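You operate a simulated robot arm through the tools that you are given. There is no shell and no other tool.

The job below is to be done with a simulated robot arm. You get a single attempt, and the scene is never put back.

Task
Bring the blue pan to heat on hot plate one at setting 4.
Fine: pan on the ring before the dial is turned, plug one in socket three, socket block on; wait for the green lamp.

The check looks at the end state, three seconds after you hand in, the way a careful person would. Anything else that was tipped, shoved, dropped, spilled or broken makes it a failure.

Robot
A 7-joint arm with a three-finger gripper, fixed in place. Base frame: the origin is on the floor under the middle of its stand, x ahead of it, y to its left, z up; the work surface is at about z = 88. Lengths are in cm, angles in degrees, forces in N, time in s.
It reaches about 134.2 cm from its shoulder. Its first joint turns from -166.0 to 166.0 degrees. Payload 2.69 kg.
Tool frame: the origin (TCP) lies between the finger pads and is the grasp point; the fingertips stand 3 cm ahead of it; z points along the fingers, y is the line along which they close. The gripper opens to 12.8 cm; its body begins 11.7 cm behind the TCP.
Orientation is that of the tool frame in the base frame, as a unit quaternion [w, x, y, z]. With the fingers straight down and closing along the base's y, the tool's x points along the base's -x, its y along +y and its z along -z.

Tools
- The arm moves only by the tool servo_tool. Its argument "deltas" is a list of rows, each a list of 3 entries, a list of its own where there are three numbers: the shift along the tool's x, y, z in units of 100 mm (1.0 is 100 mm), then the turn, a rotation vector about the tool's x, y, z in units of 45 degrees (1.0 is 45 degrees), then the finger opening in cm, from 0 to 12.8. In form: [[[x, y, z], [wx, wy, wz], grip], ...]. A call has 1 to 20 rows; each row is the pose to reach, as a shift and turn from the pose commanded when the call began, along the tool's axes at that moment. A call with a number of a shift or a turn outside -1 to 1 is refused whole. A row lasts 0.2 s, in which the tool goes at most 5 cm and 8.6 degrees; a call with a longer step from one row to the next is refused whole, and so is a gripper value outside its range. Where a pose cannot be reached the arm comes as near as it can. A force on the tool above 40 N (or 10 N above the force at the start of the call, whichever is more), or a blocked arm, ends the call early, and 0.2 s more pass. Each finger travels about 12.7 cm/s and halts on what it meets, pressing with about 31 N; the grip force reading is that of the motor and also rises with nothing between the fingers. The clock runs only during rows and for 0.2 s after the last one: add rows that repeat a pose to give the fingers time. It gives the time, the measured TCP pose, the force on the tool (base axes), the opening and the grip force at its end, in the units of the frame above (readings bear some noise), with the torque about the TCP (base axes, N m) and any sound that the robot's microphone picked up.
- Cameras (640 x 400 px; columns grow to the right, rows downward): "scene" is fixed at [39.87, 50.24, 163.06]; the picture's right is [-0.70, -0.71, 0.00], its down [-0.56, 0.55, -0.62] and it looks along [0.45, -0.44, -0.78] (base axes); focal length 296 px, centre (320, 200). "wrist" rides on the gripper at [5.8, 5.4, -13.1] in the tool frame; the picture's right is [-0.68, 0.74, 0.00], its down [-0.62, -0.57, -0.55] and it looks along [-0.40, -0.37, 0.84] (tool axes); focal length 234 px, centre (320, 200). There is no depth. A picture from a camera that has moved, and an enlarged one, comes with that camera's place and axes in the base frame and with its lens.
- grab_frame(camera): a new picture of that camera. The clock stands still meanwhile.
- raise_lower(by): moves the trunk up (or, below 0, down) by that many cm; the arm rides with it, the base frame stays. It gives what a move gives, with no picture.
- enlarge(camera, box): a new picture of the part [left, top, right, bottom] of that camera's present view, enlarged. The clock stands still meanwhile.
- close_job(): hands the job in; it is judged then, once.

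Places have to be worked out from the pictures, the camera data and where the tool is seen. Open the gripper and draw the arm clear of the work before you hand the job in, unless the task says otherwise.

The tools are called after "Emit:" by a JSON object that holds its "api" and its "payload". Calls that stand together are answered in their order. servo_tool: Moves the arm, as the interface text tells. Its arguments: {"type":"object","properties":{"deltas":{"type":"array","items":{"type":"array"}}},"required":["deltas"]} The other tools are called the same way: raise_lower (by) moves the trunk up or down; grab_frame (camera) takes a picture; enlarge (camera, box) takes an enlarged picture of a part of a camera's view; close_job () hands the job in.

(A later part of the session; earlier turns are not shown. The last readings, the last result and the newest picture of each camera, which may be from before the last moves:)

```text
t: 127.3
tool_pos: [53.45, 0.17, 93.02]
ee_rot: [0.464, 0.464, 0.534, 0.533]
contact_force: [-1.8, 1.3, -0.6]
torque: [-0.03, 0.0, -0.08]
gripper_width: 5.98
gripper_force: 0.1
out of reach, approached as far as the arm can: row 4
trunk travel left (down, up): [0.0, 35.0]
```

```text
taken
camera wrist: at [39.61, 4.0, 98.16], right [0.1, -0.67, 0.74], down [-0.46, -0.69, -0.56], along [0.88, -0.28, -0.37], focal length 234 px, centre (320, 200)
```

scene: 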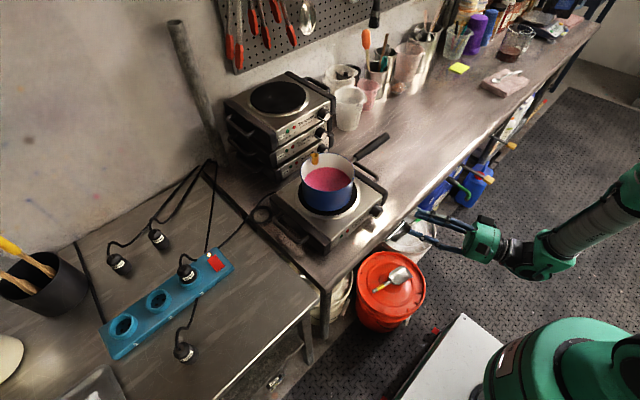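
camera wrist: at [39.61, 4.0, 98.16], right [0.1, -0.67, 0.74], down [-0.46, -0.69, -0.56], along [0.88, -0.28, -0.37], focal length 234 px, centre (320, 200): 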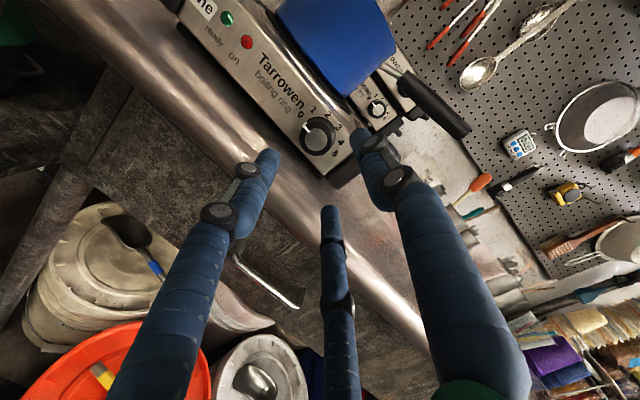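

Yaw is about 8°, good enough. I advance to x 58 on the dial's line and check alignment.

Emit:
{"api": "servo_tool", "payload": {"deltas": [[[0, -0.02, 0.15], [0, 0, 0], 5.4], [[0, -0.04, 0.3], [0, 0, 0], 5.4], [[-0.001, -0.057, 0.459], [0, 0, 0], 5.4], [[-0.001, -0.057, 0.459], [0, 0, 0], 5.4]]}}

Emit:
{"api": "grab_frame", "payload": {"camera": "wrist"}}

Emit:
{"api": "enlarge", "payload": {"camera": "scene", "box": [340, 180, 460, 260]}}

```text
t: 128.3
tool_pos: [58.2, 0.77, 92.43]
ee_rot: [0.463, 0.462, 0.535, 0.535]
contact_force: [-0.3, 1.5, -0.1]
torque: [0.02, 0.04, 0.0]
gripper_width: 5.42
gripper_force: 0.0
trunk travel left (down, up): [0.0, 35.0]
```

```text
taken
camera wrist: at [44.31, 4.6, 97.66], right [0.1, -0.67, 0.74], down [-0.45, -0.69, -0.56], along [0.89, -0.28, -0.37], focal length 234 px, centre (320, 200)
```

wrist: 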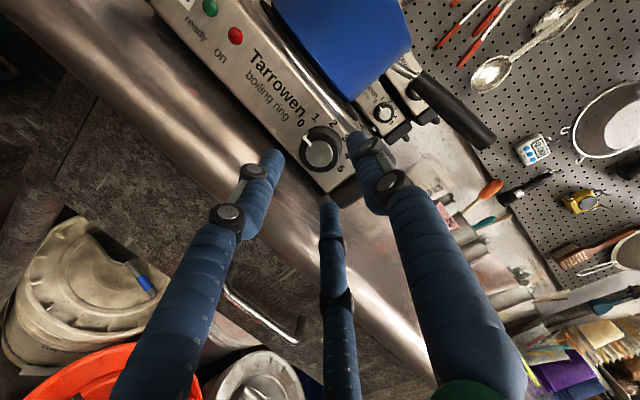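

```text
5.00 times, centred on (400, 220) of scene
camera zoom: at [39.87, 50.24, 163.06], right [-0.7, -0.71, 0.0], down [-0.56, 0.55, -0.62], along [0.45, -0.44, -0.78], focal length 1482 px, centre (-80, 100)
```

zoom: 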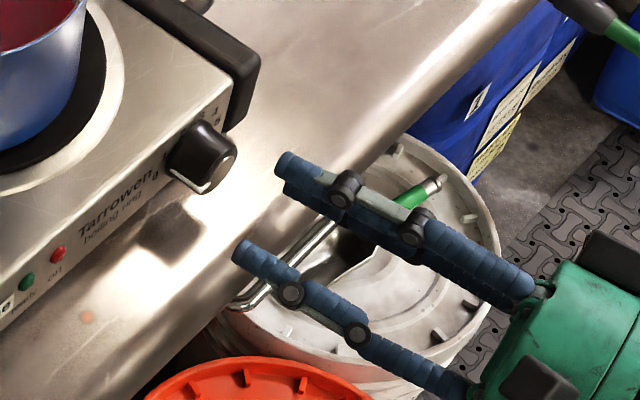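

I zoom in to compare the dial centre with the tool axis.

Emit:
{"api": "enlarge", "payload": {"camera": "wrist", "box": [270, 100, 380, 210]}}

```text
3.64 times, centred on (325, 155) of wrist
camera zoom: at [44.31, 4.6, 97.66], right [0.1, -0.67, 0.74], down [-0.45, -0.69, -0.56], along [0.89, -0.28, -0.37], focal length 852 px, centre (302, 364)
```

zoom: 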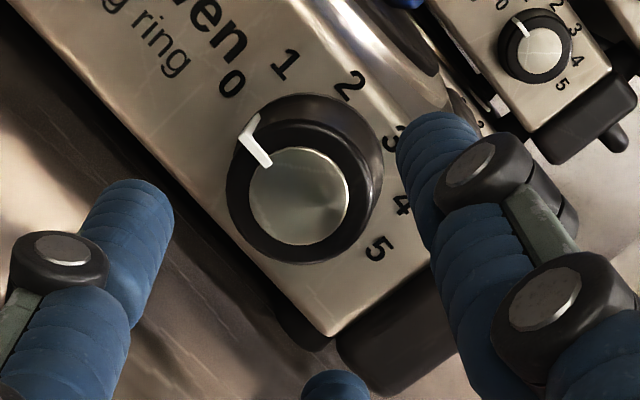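

The knob appears slightly left/up of the tool axis (about 2-3 mm). I correct by 2 mm left, 1 mm up, and advance 3 cm.

Emit:
{"api": "servo_tool", "payload": {"deltas": [[[0.01, 0.005, 0.1], [0, 0, 0], 5.4], [[0.02, 0.01, 0.2], [0, 0, 0], 5.4], [[0.02, 0.01, 0.3], [0, 0, 0], 5.4], [[0.02, 0.01, 0.3], [0, 0, 0], 5.4]]}}

Emit:
{"api": "enlarge", "payload": {"camera": "wrist", "box": [260, 100, 390, 230]}}

Emit:
{"api": "enlarge", "payload": {"camera": "scene", "box": [345, 180, 425, 240]}}

```text
t: 129.3
tool_pos: [61.03, 0.79, 92.79]
ee_rot: [0.461, 0.46, 0.538, 0.535]
contact_force: [-0.2, -0.3, -0.9]
torque: [-0.02, 0.01, 0.01]
gripper_width: 5.39
gripper_force: 0.1
out of reach, approached as far as the arm can: row 3, 4
trunk travel left (down, up): [0.0, 35.0]
```

```text
3.08 times, centred on (325, 165) of wrist
camera zoom: at [47.23, 4.6, 97.83], right [0.1, -0.67, 0.74], down [-0.45, -0.69, -0.56], along [0.89, -0.27, -0.37], focal length 720 px, centre (305, 308)
```

zoom: 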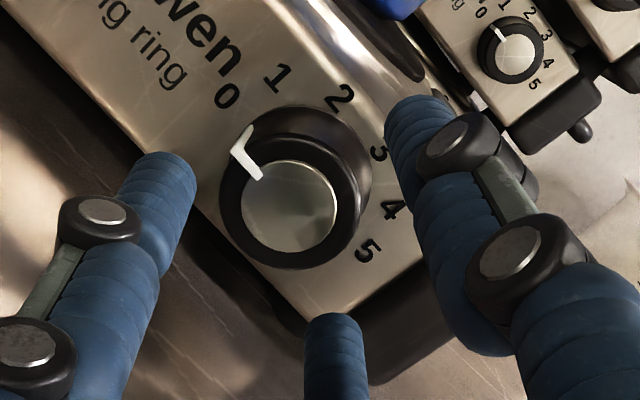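

```text
6.67 times, centred on (385, 210) of scene
camera zoom: at [39.87, 50.24, 163.06], right [-0.7, -0.71, 0.0], down [-0.56, 0.55, -0.62], along [0.45, -0.44, -0.78], focal length 1977 px, centre (-113, 133)
```

zoom: 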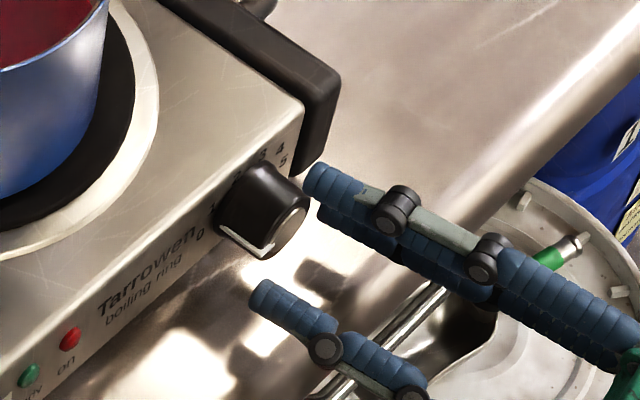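

The reach limit asks for more yaw. I turn the tool 6° (yaw ≈ 14°), which puts its axis on the knob from this position.

Emit:
{"api": "servo_tool", "payload": {"deltas": [[[0, -0.01, 0], [0, 0.045, 0], 5.4], [[0, -0.025, 0], [0, 0.09, 0], 5.4], [[0, -0.03, 0], [0, 0.133, 0], 5.4], [[0, -0.03, 0], [0, 0.133, 0], 5.4]]}}

Emit:
{"api": "enlarge", "payload": {"camera": "wrist", "box": [260, 100, 390, 230]}}

```text
t: 130.3
tool_pos: [61.04, 0.62, 92.18]
ee_rot: [0.435, 0.434, 0.558, 0.558]
contact_force: [0.6, 0.3, -0.4]
torque: [-0.02, 0.03, -0.02]
gripper_width: 5.4
gripper_force: 0.1
trunk travel left (down, up): [0.0, 35.0]
```

```text
3.08 times, centred on (325, 165) of wrist
camera zoom: at [46.91, 3.19, 97.5], right [0.17, -0.65, 0.74], down [-0.38, -0.73, -0.56], along [0.91, -0.19, -0.37], focal length 720 px, centre (305, 308)
```

zoom: 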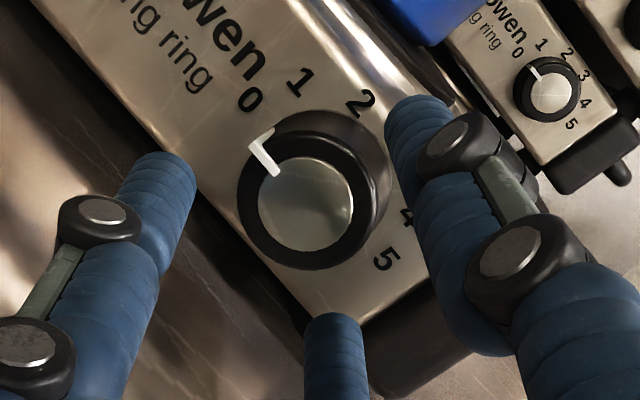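

The knob is about 4 mm left and 3-4 mm up of the tool axis. I correct that.

Emit:
{"api": "servo_tool", "payload": {"deltas": [[[0.02, 0.02, 0], [0, 0, 0], 5.4], [[0.04, 0.035, 0], [0, 0, 0], 5.4], [[0.04, 0.035, 0], [0, 0, 0], 5.4]]}}

Emit:
{"api": "enlarge", "payload": {"camera": "wrist", "box": [260, 100, 390, 230]}}

```text
t: 131.2
tool_pos: [60.94, 1.16, 92.7]
ee_rot: [0.435, 0.433, 0.558, 0.558]
contact_force: [-0.3, 0.1, -0.2]
torque: [-0.05, 0.01, 0.0]
gripper_width: 5.4
gripper_force: 0.2
trunk travel left (down, up): [0.0, 35.0]
```

```text
3.08 times, centred on (325, 165) of wrist
camera zoom: at [46.8, 3.53, 97.83], right [0.17, -0.65, 0.74], down [-0.38, -0.73, -0.56], along [0.91, -0.19, -0.37], focal length 720 px, centre (305, 308)
```

zoom: 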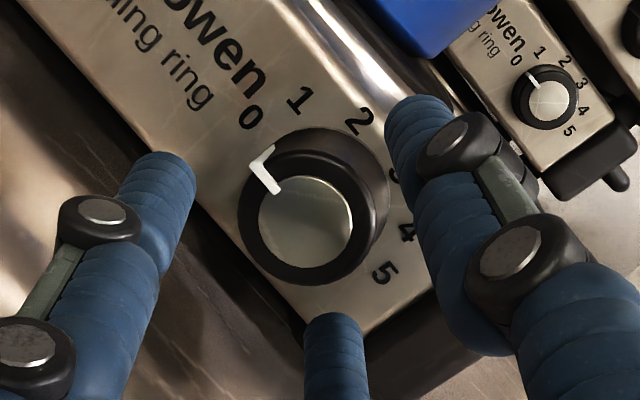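

Aligned. I advance 1.65 cm so the fingertips surround the knob.

Emit:
{"api": "servo_tool", "payload": {"deltas": [[[-0.005, 0, 0.05], [0, 0, 0], 5.4], [[-0.01, 0, 0.1], [0, 0, 0], 5.4], [[-0.015, 0, 0.14], [0, 0, 0], 5.4], [[-0.015, 0, 0.165], [0, 0, 0], 5.4], [[-0.015, 0, 0.165], [0, 0, 0], 5.4]]}}

Emit:
{"api": "enlarge", "payload": {"camera": "wrist", "box": [250, 100, 400, 250]}}

Emit:
{"api": "enlarge", "payload": {"camera": "scene", "box": [345, 180, 425, 240]}}

```text
t: 132.3
tool_pos: [62.63, 1.48, 92.62]
ee_rot: [0.435, 0.434, 0.559, 0.557]
contact_force: [0.0, 0.1, -0.5]
torque: [0.06, 0.0, 0.01]
gripper_width: 5.39
gripper_force: 0.0
trunk travel left (down, up): [0.0, 35.0]
```

```text
2.67 times, centred on (325, 175) of wrist
camera zoom: at [48.44, 3.92, 97.8], right [0.17, -0.65, 0.74], down [-0.38, -0.73, -0.56], along [0.91, -0.19, -0.37], focal length 624 px, centre (307, 267)
```

zoom: 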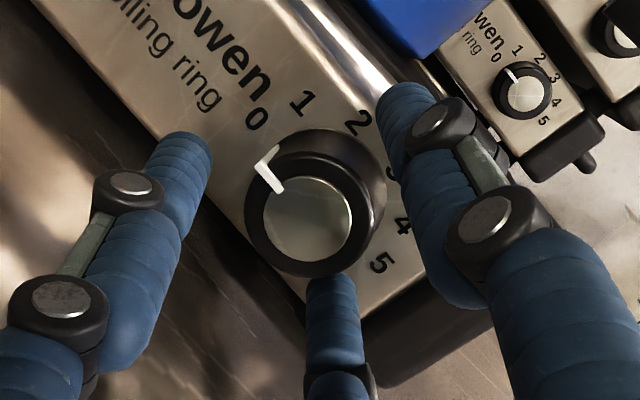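

```text
6.67 times, centred on (385, 210) of scene
camera zoom: at [39.87, 50.24, 163.06], right [-0.7, -0.71, 0.0], down [-0.56, 0.55, -0.62], along [0.45, -0.44, -0.78], focal length 1977 px, centre (-113, 133)
```

zoom: 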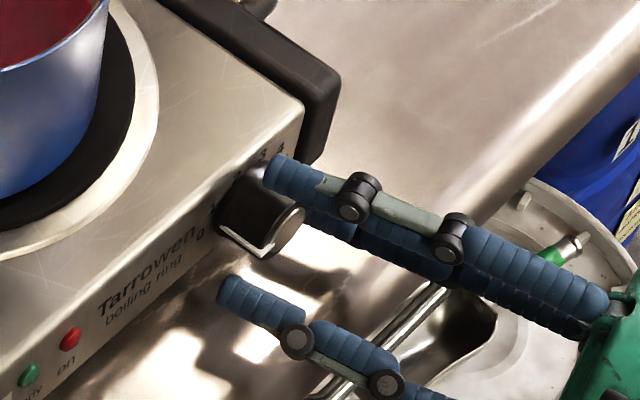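

The knob is centred between the three fingers. I close slowly and watch the forces so as not to push the plate.

Emit:
{"api": "servo_tool", "payload": {"deltas": [[[0, 0, 0], [0, 0, 0], 4.8], [[0, 0, 0], [0, 0, 0], 4.3], [[0, 0, 0], [0, 0, 0], 4.0], [[0, 0, 0], [0, 0, 0], 4.0]]}}

Emit:
{"api": "servo_tool", "payload": {"deltas": [[[0, 0, 0], [0, 0, 0], 3.9], [[0, 0, 0], [0, 0, 0], 3.8], [[0, 0, 0], [0, 0, 0], 3.7], [[0, 0, 0], [0, 0, 0], 3.7]]}}

Emit:
{"api": "enlarge", "payload": {"camera": "wrist", "box": [250, 100, 400, 250]}}

```text
t: 133.3
tool_pos: [62.63, 1.35, 92.61]
ee_rot: [0.436, 0.435, 0.558, 0.556]
contact_force: [1.3, -5.3, -4.2]
torque: [-0.03, 0.11, -0.25]
gripper_width: 4.51
gripper_force: 4.3
trunk travel left (down, up): [0.0, 35.0]
```

```text
t: 134.3
tool_pos: [62.57, 1.44, 92.56]
ee_rot: [0.434, 0.436, 0.559, 0.556]
contact_force: [0.1, -9.9, -6.9]
torque: [-0.04, 0.2, -0.31]
gripper_width: 4.49
gripper_force: 5.8
trunk travel left (down, up): [0.0, 35.0]
```

```text
2.67 times, centred on (325, 175) of wrist
camera zoom: at [48.45, 3.88, 97.78], right [0.17, -0.65, 0.74], down [-0.38, -0.73, -0.56], along [0.91, -0.19, -0.37], focal length 624 px, centre (307, 267)
```

zoom: 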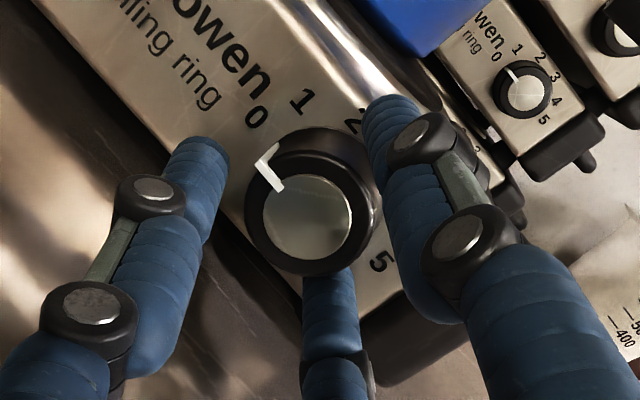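

The right-lower finger touched first (tool pushed right and down). I open slightly, shift 3.5 mm right and 2 mm down, and close again.

Emit:
{"api": "servo_tool", "payload": {"deltas": [[[0, 0, 0], [0, 0, 0], 4.8], [[-0.02, -0.01, 0], [0, 0, 0], 4.8], [[-0.035, -0.02, 0], [0, 0, 0], 4.8], [[-0.035, -0.02, 0], [0, 0, 0], 4.4], [[-0.035, -0.02, 0], [0, 0, 0], 4.1], [[-0.035, -0.02, 0], [0, 0, 0], 4.1]]}}

Emit:
{"api": "enlarge", "payload": {"camera": "wrist", "box": [250, 100, 400, 250]}}

```text
t: 135.8
tool_pos: [62.71, 1.08, 92.6]
ee_rot: [0.434, 0.434, 0.559, 0.557]
contact_force: [0.1, 0.3, 0.0]
torque: [-0.01, 0.01, 0.01]
gripper_width: 4.08
gripper_force: 0.1
trunk travel left (down, up): [0.0, 35.0]
```

```text
2.67 times, centred on (325, 175) of wrist
camera zoom: at [48.55, 3.53, 97.68], right [0.17, -0.65, 0.74], down [-0.38, -0.73, -0.56], along [0.91, -0.19, -0.37], focal length 624 px, centre (307, 267)
```

zoom: 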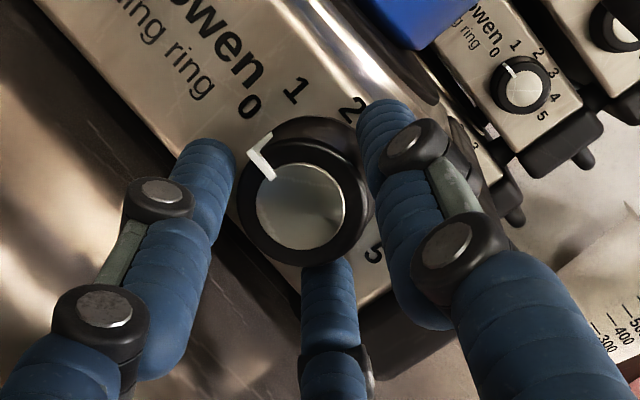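

No contact at 4.1. I keep closing in small steps.

Emit:
{"api": "servo_tool", "payload": {"deltas": [[[0, 0, 0], [0, 0, 0], 4.0], [[0, 0, 0], [0, 0, 0], 3.9], [[0, 0, 0], [0, 0, 0], 3.8], [[0, 0, 0], [0, 0, 0], 3.8]]}}

Emit:
{"api": "servo_tool", "payload": {"deltas": [[[0, 0, 0], [0, 0, 0], 3.7], [[0, 0, 0], [0, 0, 0], 3.6], [[0, 0, 0], [0, 0, 0], 3.6]]}}

```text
t: 136.8
tool_pos: [62.7, 0.97, 92.53]
ee_rot: [0.434, 0.434, 0.559, 0.557]
contact_force: [-0.3, 2.7, -0.6]
torque: [0.02, 0.03, 0.01]
gripper_width: 3.92
gripper_force: 1.1
trunk travel left (down, up): [0.0, 35.0]
```

```text
t: 137.6
tool_pos: [62.61, 1.08, 92.46]
ee_rot: [0.435, 0.434, 0.559, 0.557]
contact_force: [-1.3, 4.3, -1.4]
torque: [-0.01, 0.01, 0.08]
gripper_width: 3.9
gripper_force: 2.2
trunk travel left (down, up): [0.0, 35.0]
```

Now the left-lower finger touches lightly (+4 N). I shift 1 mm left and close further.

Emit:
{"api": "servo_tool", "payload": {"deltas": [[[0.008, -0.005, 0], [0, 0, 0], 3.8], [[0.01, -0.008, 0], [0, 0, 0], 3.7], [[0.01, -0.008, 0], [0, 0, 0], 3.6], [[0.01, -0.008, 0], [0, 0, 0], 3.5], [[0.01, -0.008, 0], [0, 0, 0], 3.5]]}}

```text
t: 138.8
tool_pos: [62.63, 1.04, 92.42]
ee_rot: [0.436, 0.435, 0.558, 0.557]
contact_force: [0.2, -5.1, 1.8]
torque: [0.0, -0.09, -0.46]
gripper_width: 3.77
gripper_force: 31.3
trunk travel left (down, up): [0.0, 35.0]
```

The knob is gripped (31 N motor force, only ~5 N net on the tool). I try a first small clockwise turn of 16°.

Emit:
{"api": "servo_tool", "payload": {"deltas": [[[0, 0, 0], [0, 0, 0.06], 3.0], [[0, 0, 0], [0, 0, 0.12], 3.0], [[0, 0, 0], [0, 0, 0.18], 3.0], [[0, 0, 0], [0, 0, 0.24], 3.0], [[0, 0, 0], [0, 0, 0.3], 3.0], [[0, 0, 0], [0, 0, 0.36], 3.0]]}}

Emit:
{"api": "grab_frame", "payload": {"camera": "wrist"}}

Emit:
{"api": "enlarge", "payload": {"camera": "scene", "box": [335, 180, 415, 240]}}

```text
t: 140.2
tool_pos: [62.63, 1.1, 92.34]
ee_rot: [0.352, 0.509, 0.491, 0.613]
contact_force: [-8.0, -11.5, 10.4]
torque: [0.03, -0.41, -0.59]
gripper_width: 3.78
gripper_force: 30.8
trunk travel left (down, up): [0.0, 35.0]
```

```text
taken
camera wrist: at [48.86, 1.95, 99.07], right [0.21, -0.83, 0.52], down [-0.43, -0.55, -0.71], along [0.88, -0.07, -0.47], focal length 234 px, centre (320, 200)
```

wrist: 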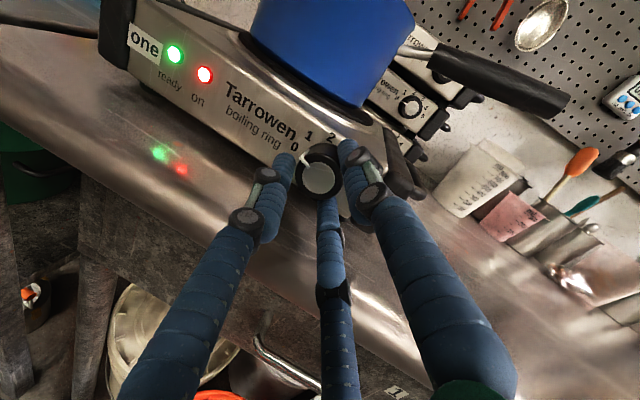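

```text
6.67 times, centred on (375, 210) of scene
camera zoom: at [39.87, 50.24, 163.06], right [-0.7, -0.71, 0.0], down [-0.56, 0.55, -0.62], along [0.45, -0.44, -0.78], focal length 1977 px, centre (-47, 133)
```

zoom: 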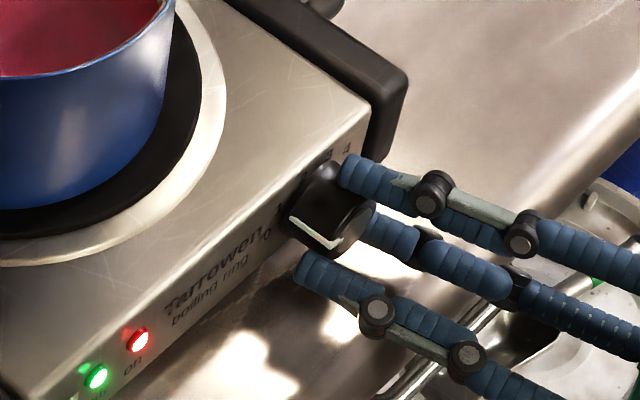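

The red "on" lamp lit (so plug one is live) and the dial moves. Side forces are around 15 N, so I ease the tool towards the force direction and continue turning.

Emit:
{"api": "servo_tool", "payload": {"deltas": [[[-0.0095, 0.0152, -0.0085], [0, 0, 0], 3.0], [[-0.0095, 0.0152, -0.0085], [0, 0, 0], 3.0]]}}

Emit:
{"api": "servo_tool", "payload": {"deltas": [[[0, 0, 0], [0, 0, 0.07], 3.0], [[0, 0, 0], [0, 0, 0.14], 3.0], [[0, 0, 0], [0, 0, 0.21], 3.0], [[0, 0, 0], [0, 0, 0.28], 3.0], [[0, 0, 0], [0, 0, 0.35], 3.0]]}}

Emit:
{"api": "enlarge", "payload": {"camera": "wrist", "box": [240, 90, 400, 240]}}

```text
t: 140.8
tool_pos: [62.49, 1.17, 92.44]
ee_rot: [0.352, 0.508, 0.491, 0.614]
contact_force: [7.5, 8.5, 4.8]
torque: [0.0, -0.14, 0.42]
gripper_width: 3.75
gripper_force: 31.0
trunk travel left (down, up): [0.0, 35.0]
```

```text
t: 141.9
tool_pos: [62.47, 1.08, 92.46]
ee_rot: [0.264, 0.571, 0.417, 0.656]
contact_force: [-8.5, 19.6, 8.2]
torque: [0.06, -0.65, 0.55]
gripper_width: 3.78
gripper_force: 30.7
trunk travel left (down, up): [0.0, 35.0]
```

```text
2.67 times, centred on (320, 165) of wrist
camera zoom: at [49.26, -0.04, 99.99], right [0.24, -0.93, 0.27], down [-0.48, -0.35, -0.81], along [0.85, 0.06, -0.53], focal length 624 px, centre (320, 293)
```

zoom: 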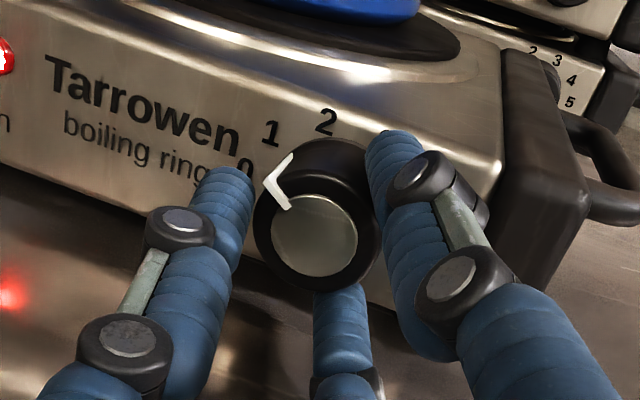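

The side force swings as I turn (20 N now), so I'll compensate at each step. First relax it.

Emit:
{"api": "servo_tool", "payload": {"deltas": [[[0.0136, -0.0026, -0.0019], [0, 0, 0], 3.0], [[0.0136, -0.0026, -0.0019], [0, 0, 0], 3.0]]}}

Emit:
{"api": "enlarge", "payload": {"camera": "scene", "box": [240, 140, 420, 270]}}

```text
t: 142.6
tool_pos: [62.55, 1.16, 92.48]
ee_rot: [0.265, 0.571, 0.417, 0.655]
contact_force: [-4.0, 9.4, 0.0]
torque: [-0.01, -0.09, -0.27]
gripper_width: 3.75
gripper_force: 31.2
trunk travel left (down, up): [0.0, 35.0]
```

```text
3.08 times, centred on (330, 205) of scene
camera zoom: at [39.87, 50.24, 163.06], right [-0.7, -0.71, 0.0], down [-0.56, 0.55, -0.62], along [0.45, -0.44, -0.78], focal length 912 px, centre (289, 185)
```

zoom: 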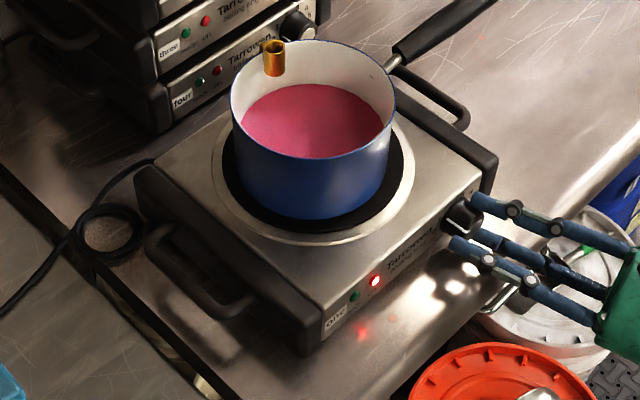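

The plate has not moved. I continue turning 13° with a small compensation.

Emit:
{"api": "servo_tool", "payload": {"deltas": [[[0.0054, -0.0033, 0], [0, 0, 0.06], 3.0], [[0.0054, -0.0033, 0], [0, 0, 0.12], 3.0], [[0.0054, -0.0033, 0], [0, 0, 0.18], 3.0], [[0.0054, -0.0033, 0], [0, 0, 0.24], 3.0], [[0.0054, -0.0033, 0], [0, 0, 0.3], 3.0]]}}

Emit:
{"api": "enlarge", "payload": {"camera": "wrist", "box": [240, 90, 400, 240]}}

```text
t: 143.8
tool_pos: [62.52, 1.1, 92.62]
ee_rot: [0.186, 0.616, 0.347, 0.682]
contact_force: [-6.3, -6.6, 1.2]
torque: [-0.01, -0.25, -0.4]
gripper_width: 3.75
gripper_force: 30.8
trunk travel left (down, up): [0.0, 35.0]
```

```text
2.67 times, centred on (320, 165) of wrist
camera zoom: at [49.72, -1.79, 100.32], right [0.24, -0.97, 0.04], down [-0.52, -0.16, -0.84], along [0.82, 0.18, -0.55], focal length 624 px, centre (320, 293)
```

zoom: 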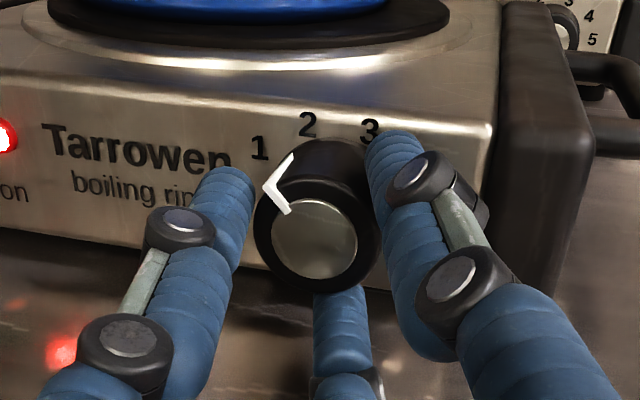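

Pointer is past 1 (about 45°). I keep turning in ~16° steps.

Emit:
{"api": "servo_tool", "payload": {"deltas": [[[0, 0, 0], [0, 0, 0.06], 3.0], [[0, 0, 0], [0, 0, 0.12], 3.0], [[0, 0, 0], [0, 0, 0.18], 3.0], [[0, 0, 0], [0, 0, 0.24], 3.0], [[0, 0, 0], [0, 0, 0.3], 3.0], [[0, 0, 0], [0, 0, 0.36], 3.0]]}}

Emit:
{"api": "enlarge", "payload": {"camera": "wrist", "box": [240, 90, 400, 240]}}

```text
t: 145.2
tool_pos: [62.51, 1.17, 92.56]
ee_rot: [0.088, 0.659, 0.257, 0.702]
contact_force: [-1.8, -19.2, 8.7]
torque: [0.07, -0.69, -0.51]
gripper_width: 3.75
gripper_force: 31.1
trunk travel left (down, up): [0.0, 35.0]
```

```text
2.67 times, centred on (320, 165) of wrist
camera zoom: at [50.28, -3.98, 100.1], right [0.24, -0.94, -0.25], down [-0.58, 0.07, -0.81], along [0.78, 0.33, -0.53], focal length 624 px, centre (320, 293)
```

zoom: 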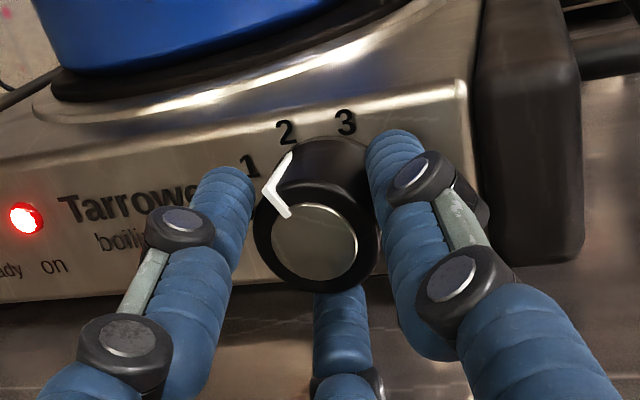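

Pointer is close to 2. I relax the 19 N side force and continue.

Emit:
{"api": "servo_tool", "payload": {"deltas": [[[0, 0.0131, -0.003], [0, 0, 0], 3.0], [[0, 0.0131, -0.003], [0, 0, 0.05], 3.0], [[0, 0.0131, -0.003], [0, 0, 0.1], 3.0], [[0, 0.0131, -0.003], [0, 0, 0.16], 3.0], [[0, 0.0131, -0.003], [0, 0, 0.22], 3.0]]}}

Emit:
{"api": "servo_tool", "payload": {"deltas": [[[0, 0, 0], [0, 0, 0.06], 3.0], [[0, 0, 0], [0, 0, 0.12], 3.0], [[0, 0, 0], [0, 0, 0.18], 3.0]]}}

Emit:
{"api": "enlarge", "payload": {"camera": "wrist", "box": [240, 90, 400, 240]}}

```text
t: 146.3
tool_pos: [62.48, 1.07, 92.55]
ee_rot: [0.026, 0.679, 0.199, 0.706]
contact_force: [3.6, -7.1, 0.5]
torque: [-0.03, -0.66, -0.29]
gripper_width: 3.79
gripper_force: 31.2
trunk travel left (down, up): [0.0, 35.0]
```

```text
t: 147.2
tool_pos: [62.58, 1.08, 92.52]
ee_rot: [-0.023, 0.692, 0.151, 0.706]
contact_force: [1.2, -7.0, 0.2]
torque: [-0.05, -0.51, -0.3]
gripper_width: 3.8
gripper_force: 31.2
trunk travel left (down, up): [0.0, 35.0]
```

```text
2.67 times, centred on (320, 165) of wrist
camera zoom: at [50.83, -6.26, 99.12], right [0.21, -0.82, -0.53], down [-0.64, 0.3, -0.71], along [0.74, 0.49, -0.47], focal length 624 px, centre (320, 293)
```

zoom: 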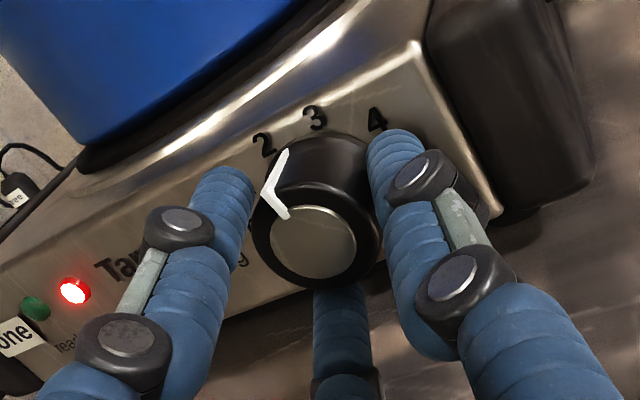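

Turned about 80° (pointer just past 2), forces are low. I continue.

Emit:
{"api": "servo_tool", "payload": {"deltas": [[[0, 0, 0], [0, 0, 0.06], 3.0], [[0, 0, 0], [0, 0, 0.12], 3.0], [[0, 0, 0], [0, 0, 0.18], 3.0], [[0, 0, 0], [0, 0, 0.24], 3.0], [[0, 0, 0], [0, 0, 0.3], 3.0]]}}

Emit:
{"api": "servo_tool", "payload": {"deltas": [[[0, 0, 0], [0, 0, 0.06], 3.0], [[0, 0, 0], [0, 0, 0.12], 3.0], [[0, 0, 0], [0, 0, 0.18], 3.0], [[0, 0, 0], [0, 0, 0.24], 3.0]]}}

Emit:
{"api": "enlarge", "payload": {"camera": "wrist", "box": [240, 90, 400, 240]}}

```text
t: 148.3
tool_pos: [62.47, 1.04, 92.61]
ee_rot: [-0.105, 0.704, 0.068, 0.699]
contact_force: [-0.7, -7.3, 0.3]
torque: [-0.1, -0.33, -0.47]
gripper_width: 3.79
gripper_force: 30.6
trunk travel left (down, up): [0.0, 35.0]
```

```text
t: 149.3
tool_pos: [62.52, 1.08, 92.54]
ee_rot: [-0.172, 0.708, 0.003, 0.685]
contact_force: [0.8, -5.3, 0.4]
torque: [-0.06, -0.2, -0.41]
gripper_width: 3.78
gripper_force: 31.1
trunk travel left (down, up): [0.0, 35.0]
```

```text
2.67 times, centred on (320, 165) of wrist
camera zoom: at [51.43, -8.53, 96.78], right [0.13, -0.54, -0.83], down [-0.7, 0.54, -0.46], along [0.7, 0.65, -0.3], focal length 624 px, centre (320, 293)
```

zoom: 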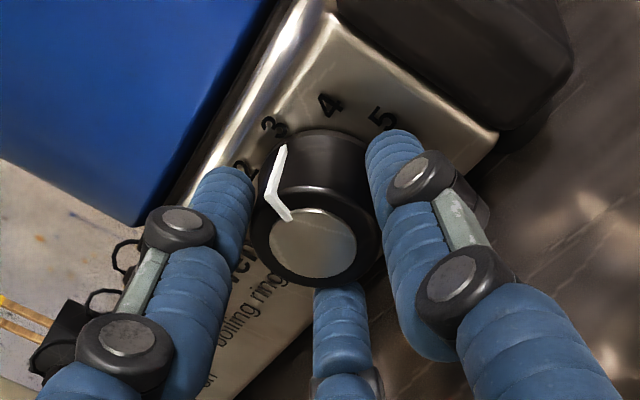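

Pointer is about at 3 (104°). Another 40° is needed; I continue in two parts.

Emit:
{"api": "servo_tool", "payload": {"deltas": [[[0, 0, 0], [0, 0, 0.06], 3.0], [[0, 0, 0], [0, 0, 0.12], 3.0], [[0, 0, 0], [0, 0, 0.18], 3.0], [[0, 0, 0], [0, 0, 0.24], 3.0], [[0, 0, 0], [0, 0, 0.3], 3.0], [[0, 0, 0], [0, 0, 0.36], 3.0], [[0, 0, 0], [0, 0, 0.42], 3.0]]}}

Emit:
{"api": "enlarge", "payload": {"camera": "wrist", "box": [240, 90, 400, 240]}}

Emit:
{"api": "enlarge", "payload": {"camera": "scene", "box": [335, 180, 415, 240]}}

```text
t: 150.9
tool_pos: [62.56, 1.17, 92.61]
ee_rot: [-0.282, 0.698, -0.114, 0.648]
contact_force: [-2.9, 1.3, 0.3]
torque: [-0.06, -0.52, 0.12]
gripper_width: 3.76
gripper_force: 31.4
trunk travel left (down, up): [0.0, 35.0]
```

```text
2.67 times, centred on (320, 165) of wrist
camera zoom: at [51.66, -9.53, 94.45], right [0.06, -0.25, -0.97], down [-0.73, 0.65, -0.21], along [0.68, 0.72, -0.14], focal length 624 px, centre (320, 293)
```

zoom: 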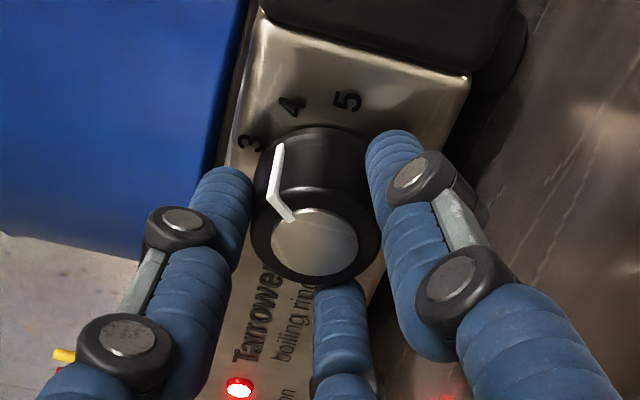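

```text
6.67 times, centred on (375, 210) of scene
camera zoom: at [39.87, 50.24, 163.06], right [-0.7, -0.71, 0.0], down [-0.56, 0.55, -0.62], along [0.45, -0.44, -0.78], focal length 1977 px, centre (-47, 133)
```

zoom: 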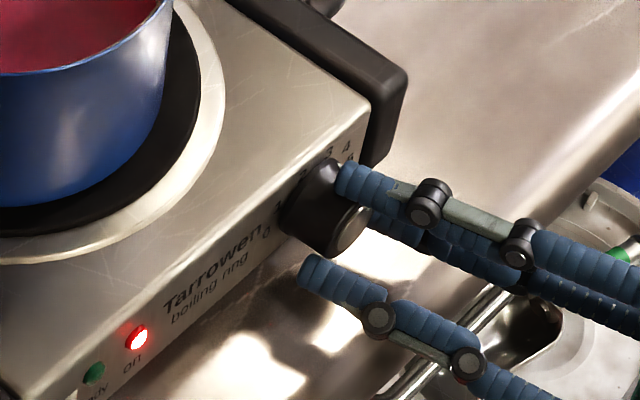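

At about 123° now (between 3 and 4). I add 21°.

Emit:
{"api": "servo_tool", "payload": {"deltas": [[[0, 0, 0], [0, 0, 0.07], 3.0], [[0, 0, 0], [0, 0, 0.14], 3.0], [[0, 0, 0], [0, 0, 0.21], 3.0], [[0, 0, 0], [0, 0, 0.28], 3.0], [[0, 0, 0], [0, 0, 0.35], 3.0], [[0, 0, 0], [0, 0, 0.42], 3.0], [[0, 0, 0], [0, 0, 0.47], 3.0], [[0, 0, 0], [0, 0, 0.47], 3.0]]}}

Emit:
{"api": "enlarge", "payload": {"camera": "wrist", "box": [240, 90, 400, 240]}}

Emit:
{"api": "enlarge", "payload": {"camera": "scene", "box": [355, 185, 405, 230]}}

```text
t: 152.8
tool_pos: [62.45, 1.02, 92.59]
ee_rot: [-0.396, 0.665, -0.24, 0.586]
contact_force: [-6.3, 2.6, -0.4]
torque: [-0.08, -0.26, -0.05]
gripper_width: 3.79
gripper_force: 30.6
trunk travel left (down, up): [0.0, 35.0]
```

```text
2.67 times, centred on (320, 165) of wrist
camera zoom: at [51.74, -9.76, 91.47], right [-0.03, 0.11, -0.99], down [-0.73, 0.67, 0.1], along [0.68, 0.73, 0.06], focal length 624 px, centre (320, 293)
```

zoom: 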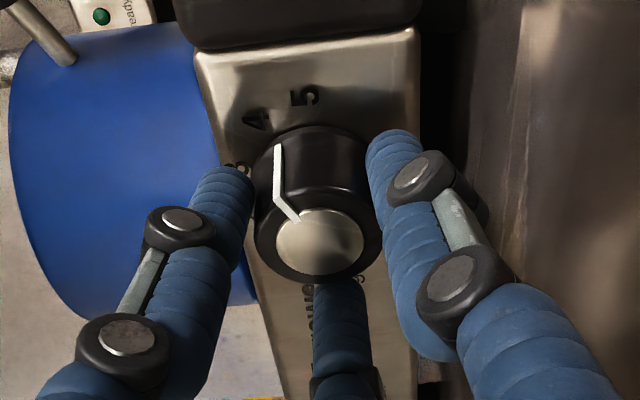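

```text
8.89 times, centred on (380, 208) of scene
camera zoom: at [39.87, 50.24, 163.06], right [-0.7, -0.71, 0.0], down [-0.56, 0.55, -0.62], along [0.45, -0.44, -0.78], focal length 2635 px, centre (-213, 133)
```

zoom: 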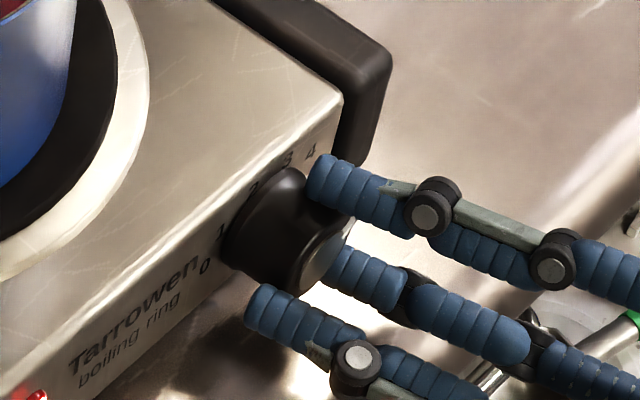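

The tool has turned 144°; the pointer lies right by the 4. I open the fingers and back off along the tool axis to read the dial from the front.

Emit:
{"api": "servo_tool", "payload": {"deltas": [[[0, 0, 0], [0, 0, 0], 3.9], [[0, 0, 0], [0, 0, 0], 4.2], [[0, 0, 0], [0, 0, 0], 4.6], [[0, 0, 0], [0, 0, 0], 4.8]]}}

Emit:
{"api": "servo_tool", "payload": {"deltas": [[[0, 0, -0.1], [0, 0, 0], 4.8], [[0, 0, -0.25], [0, 0, 0], 4.8], [[0, 0, -0.4], [0, 0, 0], 4.8], [[0, 0, -0.55], [0, 0, 0], 4.8]]}}

Emit:
{"api": "grab_frame", "payload": {"camera": "wrist"}}

Emit:
{"api": "enlarge", "payload": {"camera": "scene", "box": [320, 180, 400, 250]}}

```text
t: 153.8
tool_pos: [62.53, 1.14, 92.62]
ee_rot: [-0.396, 0.665, -0.24, 0.586]
contact_force: [-0.8, -0.2, 0.1]
torque: [0.0, -0.03, 0.03]
gripper_width: 4.79
gripper_force: 0.1
trunk travel left (down, up): [0.0, 35.0]
```

```text
t: 154.8
tool_pos: [57.35, -0.21, 92.65]
ee_rot: [-0.396, 0.665, -0.24, 0.586]
contact_force: [0.1, 0.0, 0.0]
torque: [-0.03, 0.02, -0.05]
gripper_width: 4.81
gripper_force: 0.0
trunk travel left (down, up): [0.0, 35.0]
```

```text
taken
camera wrist: at [46.42, -11.13, 91.6], right [-0.03, 0.11, -0.99], down [-0.74, 0.67, 0.09], along [0.68, 0.73, 0.06], focal length 234 px, centre (320, 200)
```

wrist: 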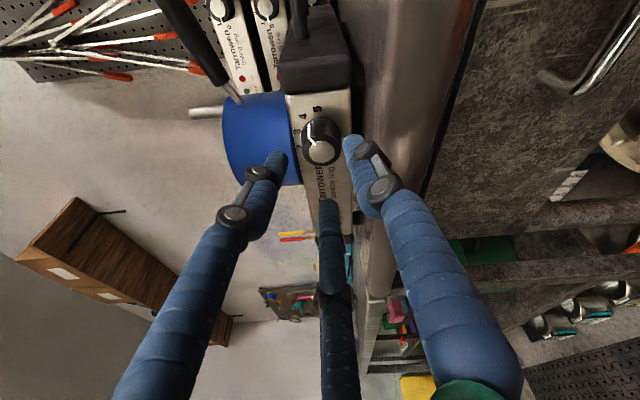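

```text
5.71 times, centred on (360, 215) of scene
camera zoom: at [39.87, 50.24, 163.06], right [-0.7, -0.71, 0.0], down [-0.56, 0.55, -0.62], along [0.45, -0.44, -0.78], focal length 1694 px, centre (91, 114)
```

zoom: 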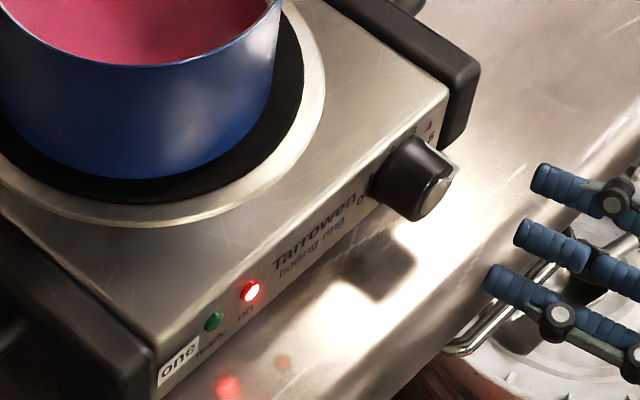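

I zoom on the dial to read the pointer precisely.

Emit:
{"api": "enlarge", "payload": {"camera": "wrist", "box": [280, 90, 360, 190]}}

Emit:
{"api": "enlarge", "payload": {"camera": "scene", "box": [360, 190, 395, 225]}}

```text
4.00 times, centred on (320, 140) of wrist
camera zoom: at [46.42, -11.13, 91.6], right [-0.03, 0.11, -0.99], down [-0.74, 0.67, 0.09], along [0.68, 0.73, 0.06], focal length 937 px, centre (320, 440)
```

zoom: 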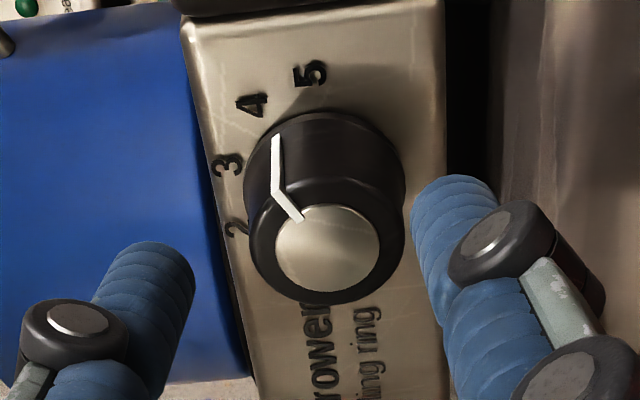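

```text
11.43 times, centred on (378, 208) of scene
camera zoom: at [39.87, 50.24, 163.06], right [-0.7, -0.71, 0.0], down [-0.56, 0.55, -0.62], along [0.45, -0.44, -0.78], focal length 3388 px, centre (-337, 114)
```

zoom: 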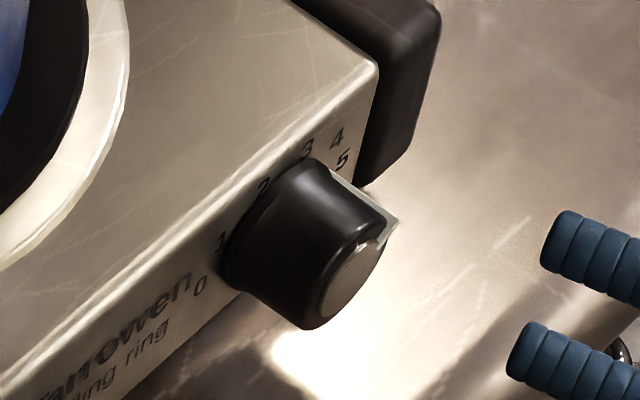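

Pointer reads about 147° against the 4 mark at 144-149°: setting 4 is set. Now I withdraw the arm to the right, then up, while the plate heats.

Emit:
{"api": "servo_tool", "payload": {"deltas": [[[0.1, 0.07, -0.13], [0, 0, 0], 6], [[0.2, 0.14, -0.27], [0, 0, 0], 8], [[0.3, 0.21, -0.4], [0, 0, 0], 8], [[0.391, 0.285, -0.535], [0, 0, 0], 8]]}}

Emit:
{"api": "servo_tool", "payload": {"deltas": [[[0.235, 0.171, -0.073], [0, 0, 0], 8], [[0.47, 0.343, -0.147], [0, 0, 0], 8], [[0.705, 0.514, -0.22], [0, 0, 0], 8], [[0.94, 0.685, -0.294], [0, 0, 0], 8]]}}

Emit:
{"api": "servo_tool", "payload": {"deltas": [[[0.177, -0.243, 0], [0, 0, 0], 8], [[0.354, -0.485, 0], [0, 0, 0], 8], [[0.53, -0.728, 0], [0, 0, 0], 8], [[0.707, -0.97, 0], [0, 0, 0], 8]]}}

Emit:
{"api": "grab_frame", "payload": {"camera": "scene"}}

Emit:
{"api": "grab_frame", "payload": {"camera": "wrist"}}

```text
t: 155.8
tool_pos: [53.1, -6.32, 92.57]
ee_rot: [-0.395, 0.666, -0.241, 0.586]
contact_force: [0.6, 1.1, 0.2]
torque: [0.01, 0.0, -0.05]
gripper_width: 8.01
gripper_force: 0.1
trunk travel left (down, up): [0.0, 35.0]
```

```text
t: 156.8
tool_pos: [53.08, -18.07, 92.7]
ee_rot: [-0.395, 0.665, -0.241, 0.586]
contact_force: [-0.3, -0.3, 0.8]
torque: [0.03, 0.04, -0.05]
gripper_width: 8.02
gripper_force: 0.0
trunk travel left (down, up): [0.0, 35.0]
```

```text
t: 157.8
tool_pos: [53.35, -18.25, 104.81]
ee_rot: [-0.395, 0.665, -0.241, 0.585]
contact_force: [0.3, -0.1, -0.1]
torque: [0.01, -0.02, 0.06]
gripper_width: 7.99
gripper_force: 0.1
trunk travel left (down, up): [0.0, 35.0]
```

```text
taken
```

scene: 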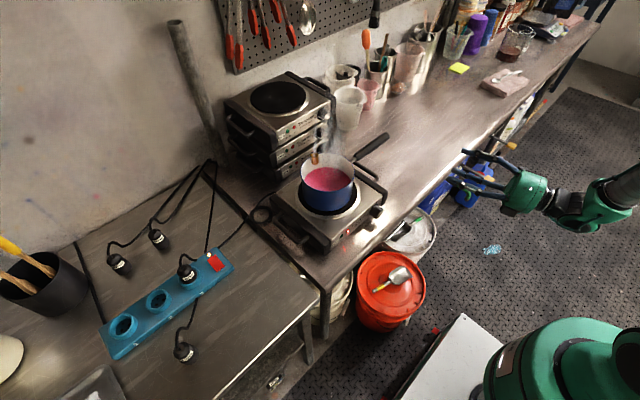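

```text
taken
camera wrist: at [42.52, -29.09, 103.79], right [-0.03, 0.11, -0.99], down [-0.73, 0.67, 0.1], along [0.68, 0.73, 0.06], focal length 234 px, centre (320, 200)
```

wrist: 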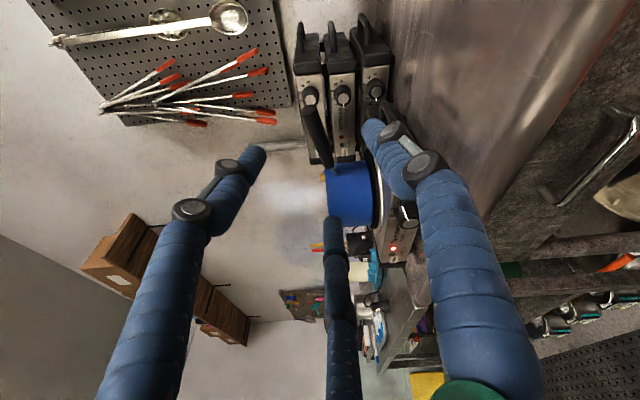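

Steam is rising: the pan is heating. I check the lamps while waiting a few seconds.

Emit:
{"api": "servo_tool", "payload": {"deltas": [[[0, 0, 0], [0, 0, 0], 10], [[0, 0, 0], [0, 0, 0], 12], [[0, 0, 0], [0, 0, 0], 12], [[0, 0, 0], [0, 0, 0], 12], [[0, 0, 0], [0, 0, 0], 12], [[0, 0, 0], [0, 0, 0], 12], [[0, 0, 0], [0, 0, 0], 12], [[0, 0, 0], [0, 0, 0], 12], [[0, 0, 0], [0, 0, 0], 12], [[0, 0, 0], [0, 0, 0], 12], [[0, 0, 0], [0, 0, 0], 12], [[0, 0, 0], [0, 0, 0], 12], [[0, 0, 0], [0, 0, 0], 12], [[0, 0, 0], [0, 0, 0], 12], [[0, 0, 0], [0, 0, 0], 12], [[0, 0, 0], [0, 0, 0], 12], [[0, 0, 0], [0, 0, 0], 12], [[0, 0, 0], [0, 0, 0], 12], [[0, 0, 0], [0, 0, 0], 12], [[0, 0, 0], [0, 0, 0], 12]]}}

Emit:
{"api": "enlarge", "payload": {"camera": "scene", "box": [270, 140, 400, 270]}}

Emit:
{"api": "enlarge", "payload": {"camera": "scene", "box": [150, 230, 250, 310]}}

```text
t: 161.9
tool_pos: [53.3, -18.13, 104.81]
ee_rot: [-0.396, 0.665, -0.24, 0.586]
contact_force: [0.2, -0.8, 0.5]
torque: [-0.03, 0.03, 0.02]
gripper_width: 12.01
gripper_force: 0.1
trunk travel left (down, up): [0.0, 35.0]
```

```text
3.08 times, centred on (335, 205) of scene
camera zoom: at [39.87, 50.24, 163.06], right [-0.7, -0.71, 0.0], down [-0.56, 0.55, -0.62], along [0.45, -0.44, -0.78], focal length 912 px, centre (274, 185)
```

zoom: 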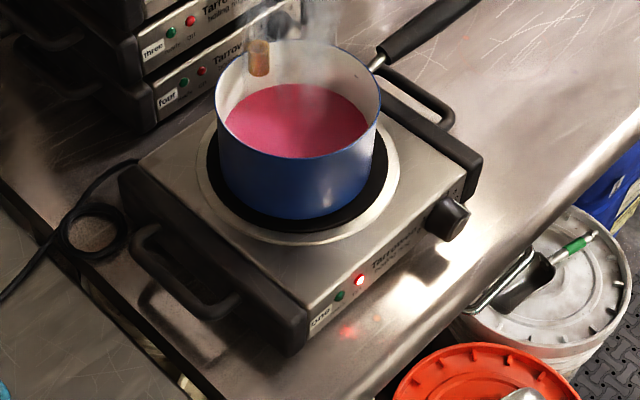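

```text
5.00 times, centred on (200, 270) of scene
camera zoom: at [39.87, 50.24, 163.06], right [-0.7, -0.71, 0.0], down [-0.56, 0.55, -0.62], along [0.45, -0.44, -0.78], focal length 1482 px, centre (920, -150)
```

zoom: 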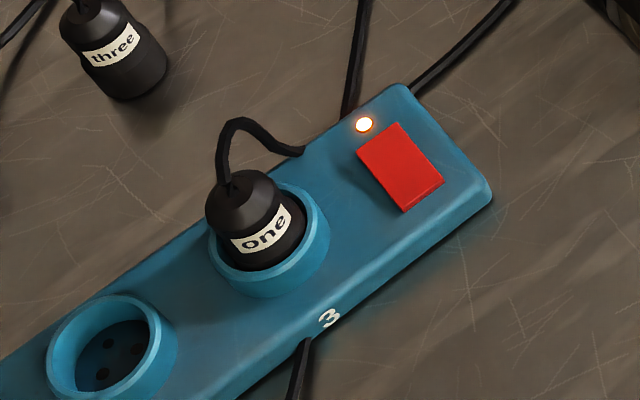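

Socket lamp and red lamp are on, green not yet. I use the time to move the arm further up and away, and keep waiting.

Emit:
{"api": "servo_tool", "payload": {"deltas": [[[0.177, -0.243, 0], [0, 0, 0], 12], [[0.354, -0.485, 0], [0, 0, 0], 12], [[0.53, -0.728, 0], [0, 0, 0], 12], [[0.707, -0.97, 0], [0, 0, 0], 12], [[0.707, -0.97, 0], [0, 0, 0], 12], [[0.707, -0.97, 0], [0, 0, 0], 12], [[0.707, -0.97, 0], [0, 0, 0], 12], [[0.707, -0.97, 0], [0, 0, 0], 12], [[0.707, -0.97, 0], [0, 0, 0], 12], [[0.707, -0.97, 0], [0, 0, 0], 12], [[0.707, -0.97, 0], [0, 0, 0], 12], [[0.707, -0.97, 0], [0, 0, 0], 12], [[0.707, -0.97, 0], [0, 0, 0], 12], [[0.707, -0.97, 0], [0, 0, 0], 12], [[0.707, -0.97, 0], [0, 0, 0], 12], [[0.707, -0.97, 0], [0, 0, 0], 12], [[0.707, -0.97, 0], [0, 0, 0], 12], [[0.707, -0.97, 0], [0, 0, 0], 12], [[0.707, -0.97, 0], [0, 0, 0], 12], [[0.707, -0.97, 0], [0, 0, 0], 12]]}}

Emit:
{"api": "servo_tool", "payload": {"deltas": [[[0, 0, 0], [0, 0, 0], 12], [[0, 0, 0], [0, 0, 0], 12], [[0, 0, 0], [0, 0, 0], 12], [[0, 0, 0], [0, 0, 0], 12], [[0, 0, 0], [0, 0, 0], 12], [[0, 0, 0], [0, 0, 0], 12], [[0, 0, 0], [0, 0, 0], 12], [[0, 0, 0], [0, 0, 0], 12], [[0, 0, 0], [0, 0, 0], 12], [[0, 0, 0], [0, 0, 0], 12], [[0, 0, 0], [0, 0, 0], 12], [[0, 0, 0], [0, 0, 0], 12], [[0, 0, 0], [0, 0, 0], 12], [[0, 0, 0], [0, 0, 0], 12], [[0, 0, 0], [0, 0, 0], 12], [[0, 0, 0], [0, 0, 0], 12], [[0, 0, 0], [0, 0, 0], 12], [[0, 0, 0], [0, 0, 0], 12], [[0, 0, 0], [0, 0, 0], 12], [[0, 0, 0], [0, 0, 0], 12]]}}

Emit:
{"api": "enlarge", "payload": {"camera": "scene", "box": [270, 140, 400, 270]}}

```text
t: 166.2
tool_pos: [53.12, -18.09, 116.56]
ee_rot: [-0.396, 0.665, -0.24, 0.585]
contact_force: [-0.5, -0.7, 0.1]
torque: [-0.01, 0.01, 0.01]
gripper_width: 12.03
gripper_force: 0.1
trunk travel left (down, up): [0.0, 35.0]
```

```text
t: 170.3
tool_pos: [53.19, -18.06, 116.53]
ee_rot: [-0.395, 0.665, -0.241, 0.586]
contact_force: [-0.5, -0.3, 1.0]
torque: [-0.01, 0.01, -0.02]
gripper_width: 12.02
gripper_force: 0.1
trunk travel left (down, up): [0.0, 35.0]
```

```text
3.08 times, centred on (335, 205) of scene
camera zoom: at [39.87, 50.24, 163.06], right [-0.7, -0.71, 0.0], down [-0.56, 0.55, -0.62], along [0.45, -0.44, -0.78], focal length 912 px, centre (274, 185)
```

zoom: 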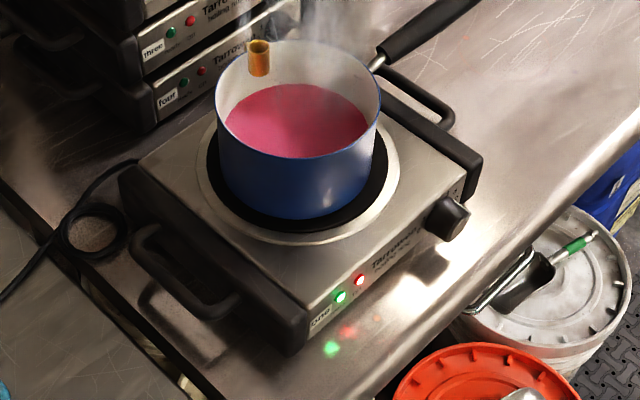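

The green "ready" lamp is lit along with the red one. I do one last overall check of the scene, dial and lamps.

Emit:
{"api": "grab_frame", "payload": {"camera": "scene"}}

Emit:
{"api": "enlarge", "payload": {"camera": "scene", "box": [325, 185, 400, 250]}}

Emit:
{"api": "grab_frame", "payload": {"camera": "wrist"}}

```text
taken
```

scene: 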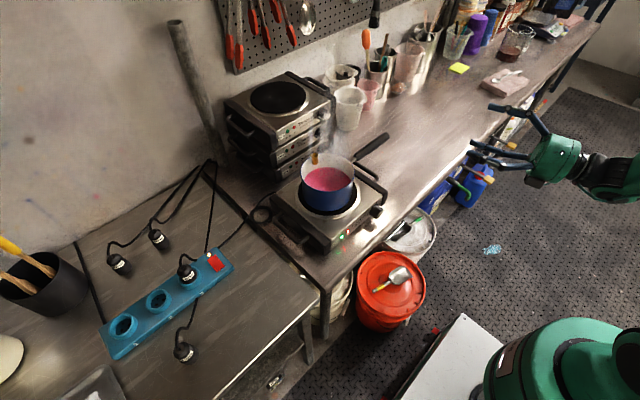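

```text
6.15 times, centred on (362, 218) of scene
camera zoom: at [39.87, 50.24, 163.06], right [-0.7, -0.71, 0.0], down [-0.56, 0.55, -0.62], along [0.45, -0.44, -0.78], focal length 1824 px, centre (58, 92)
```

zoom: 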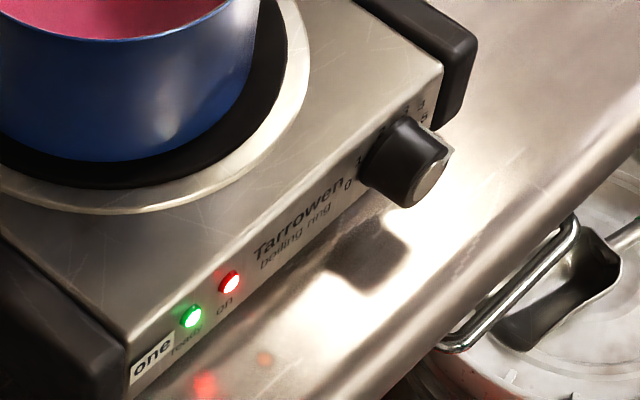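

```text
taken
camera wrist: at [42.37, -28.99, 115.55], right [-0.03, 0.11, -0.99], down [-0.74, 0.67, 0.09], along [0.68, 0.73, 0.06], focal length 234 px, centre (320, 200)
```

wrist: 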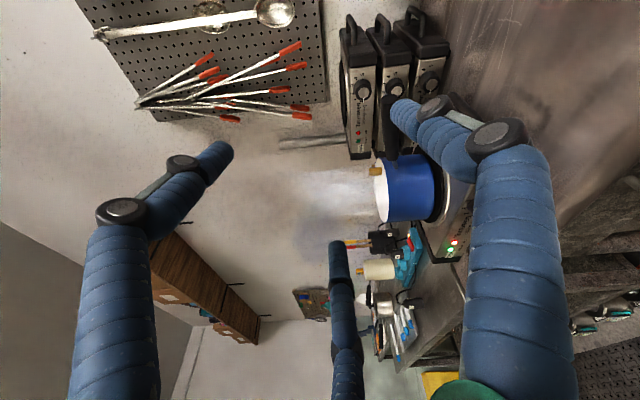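

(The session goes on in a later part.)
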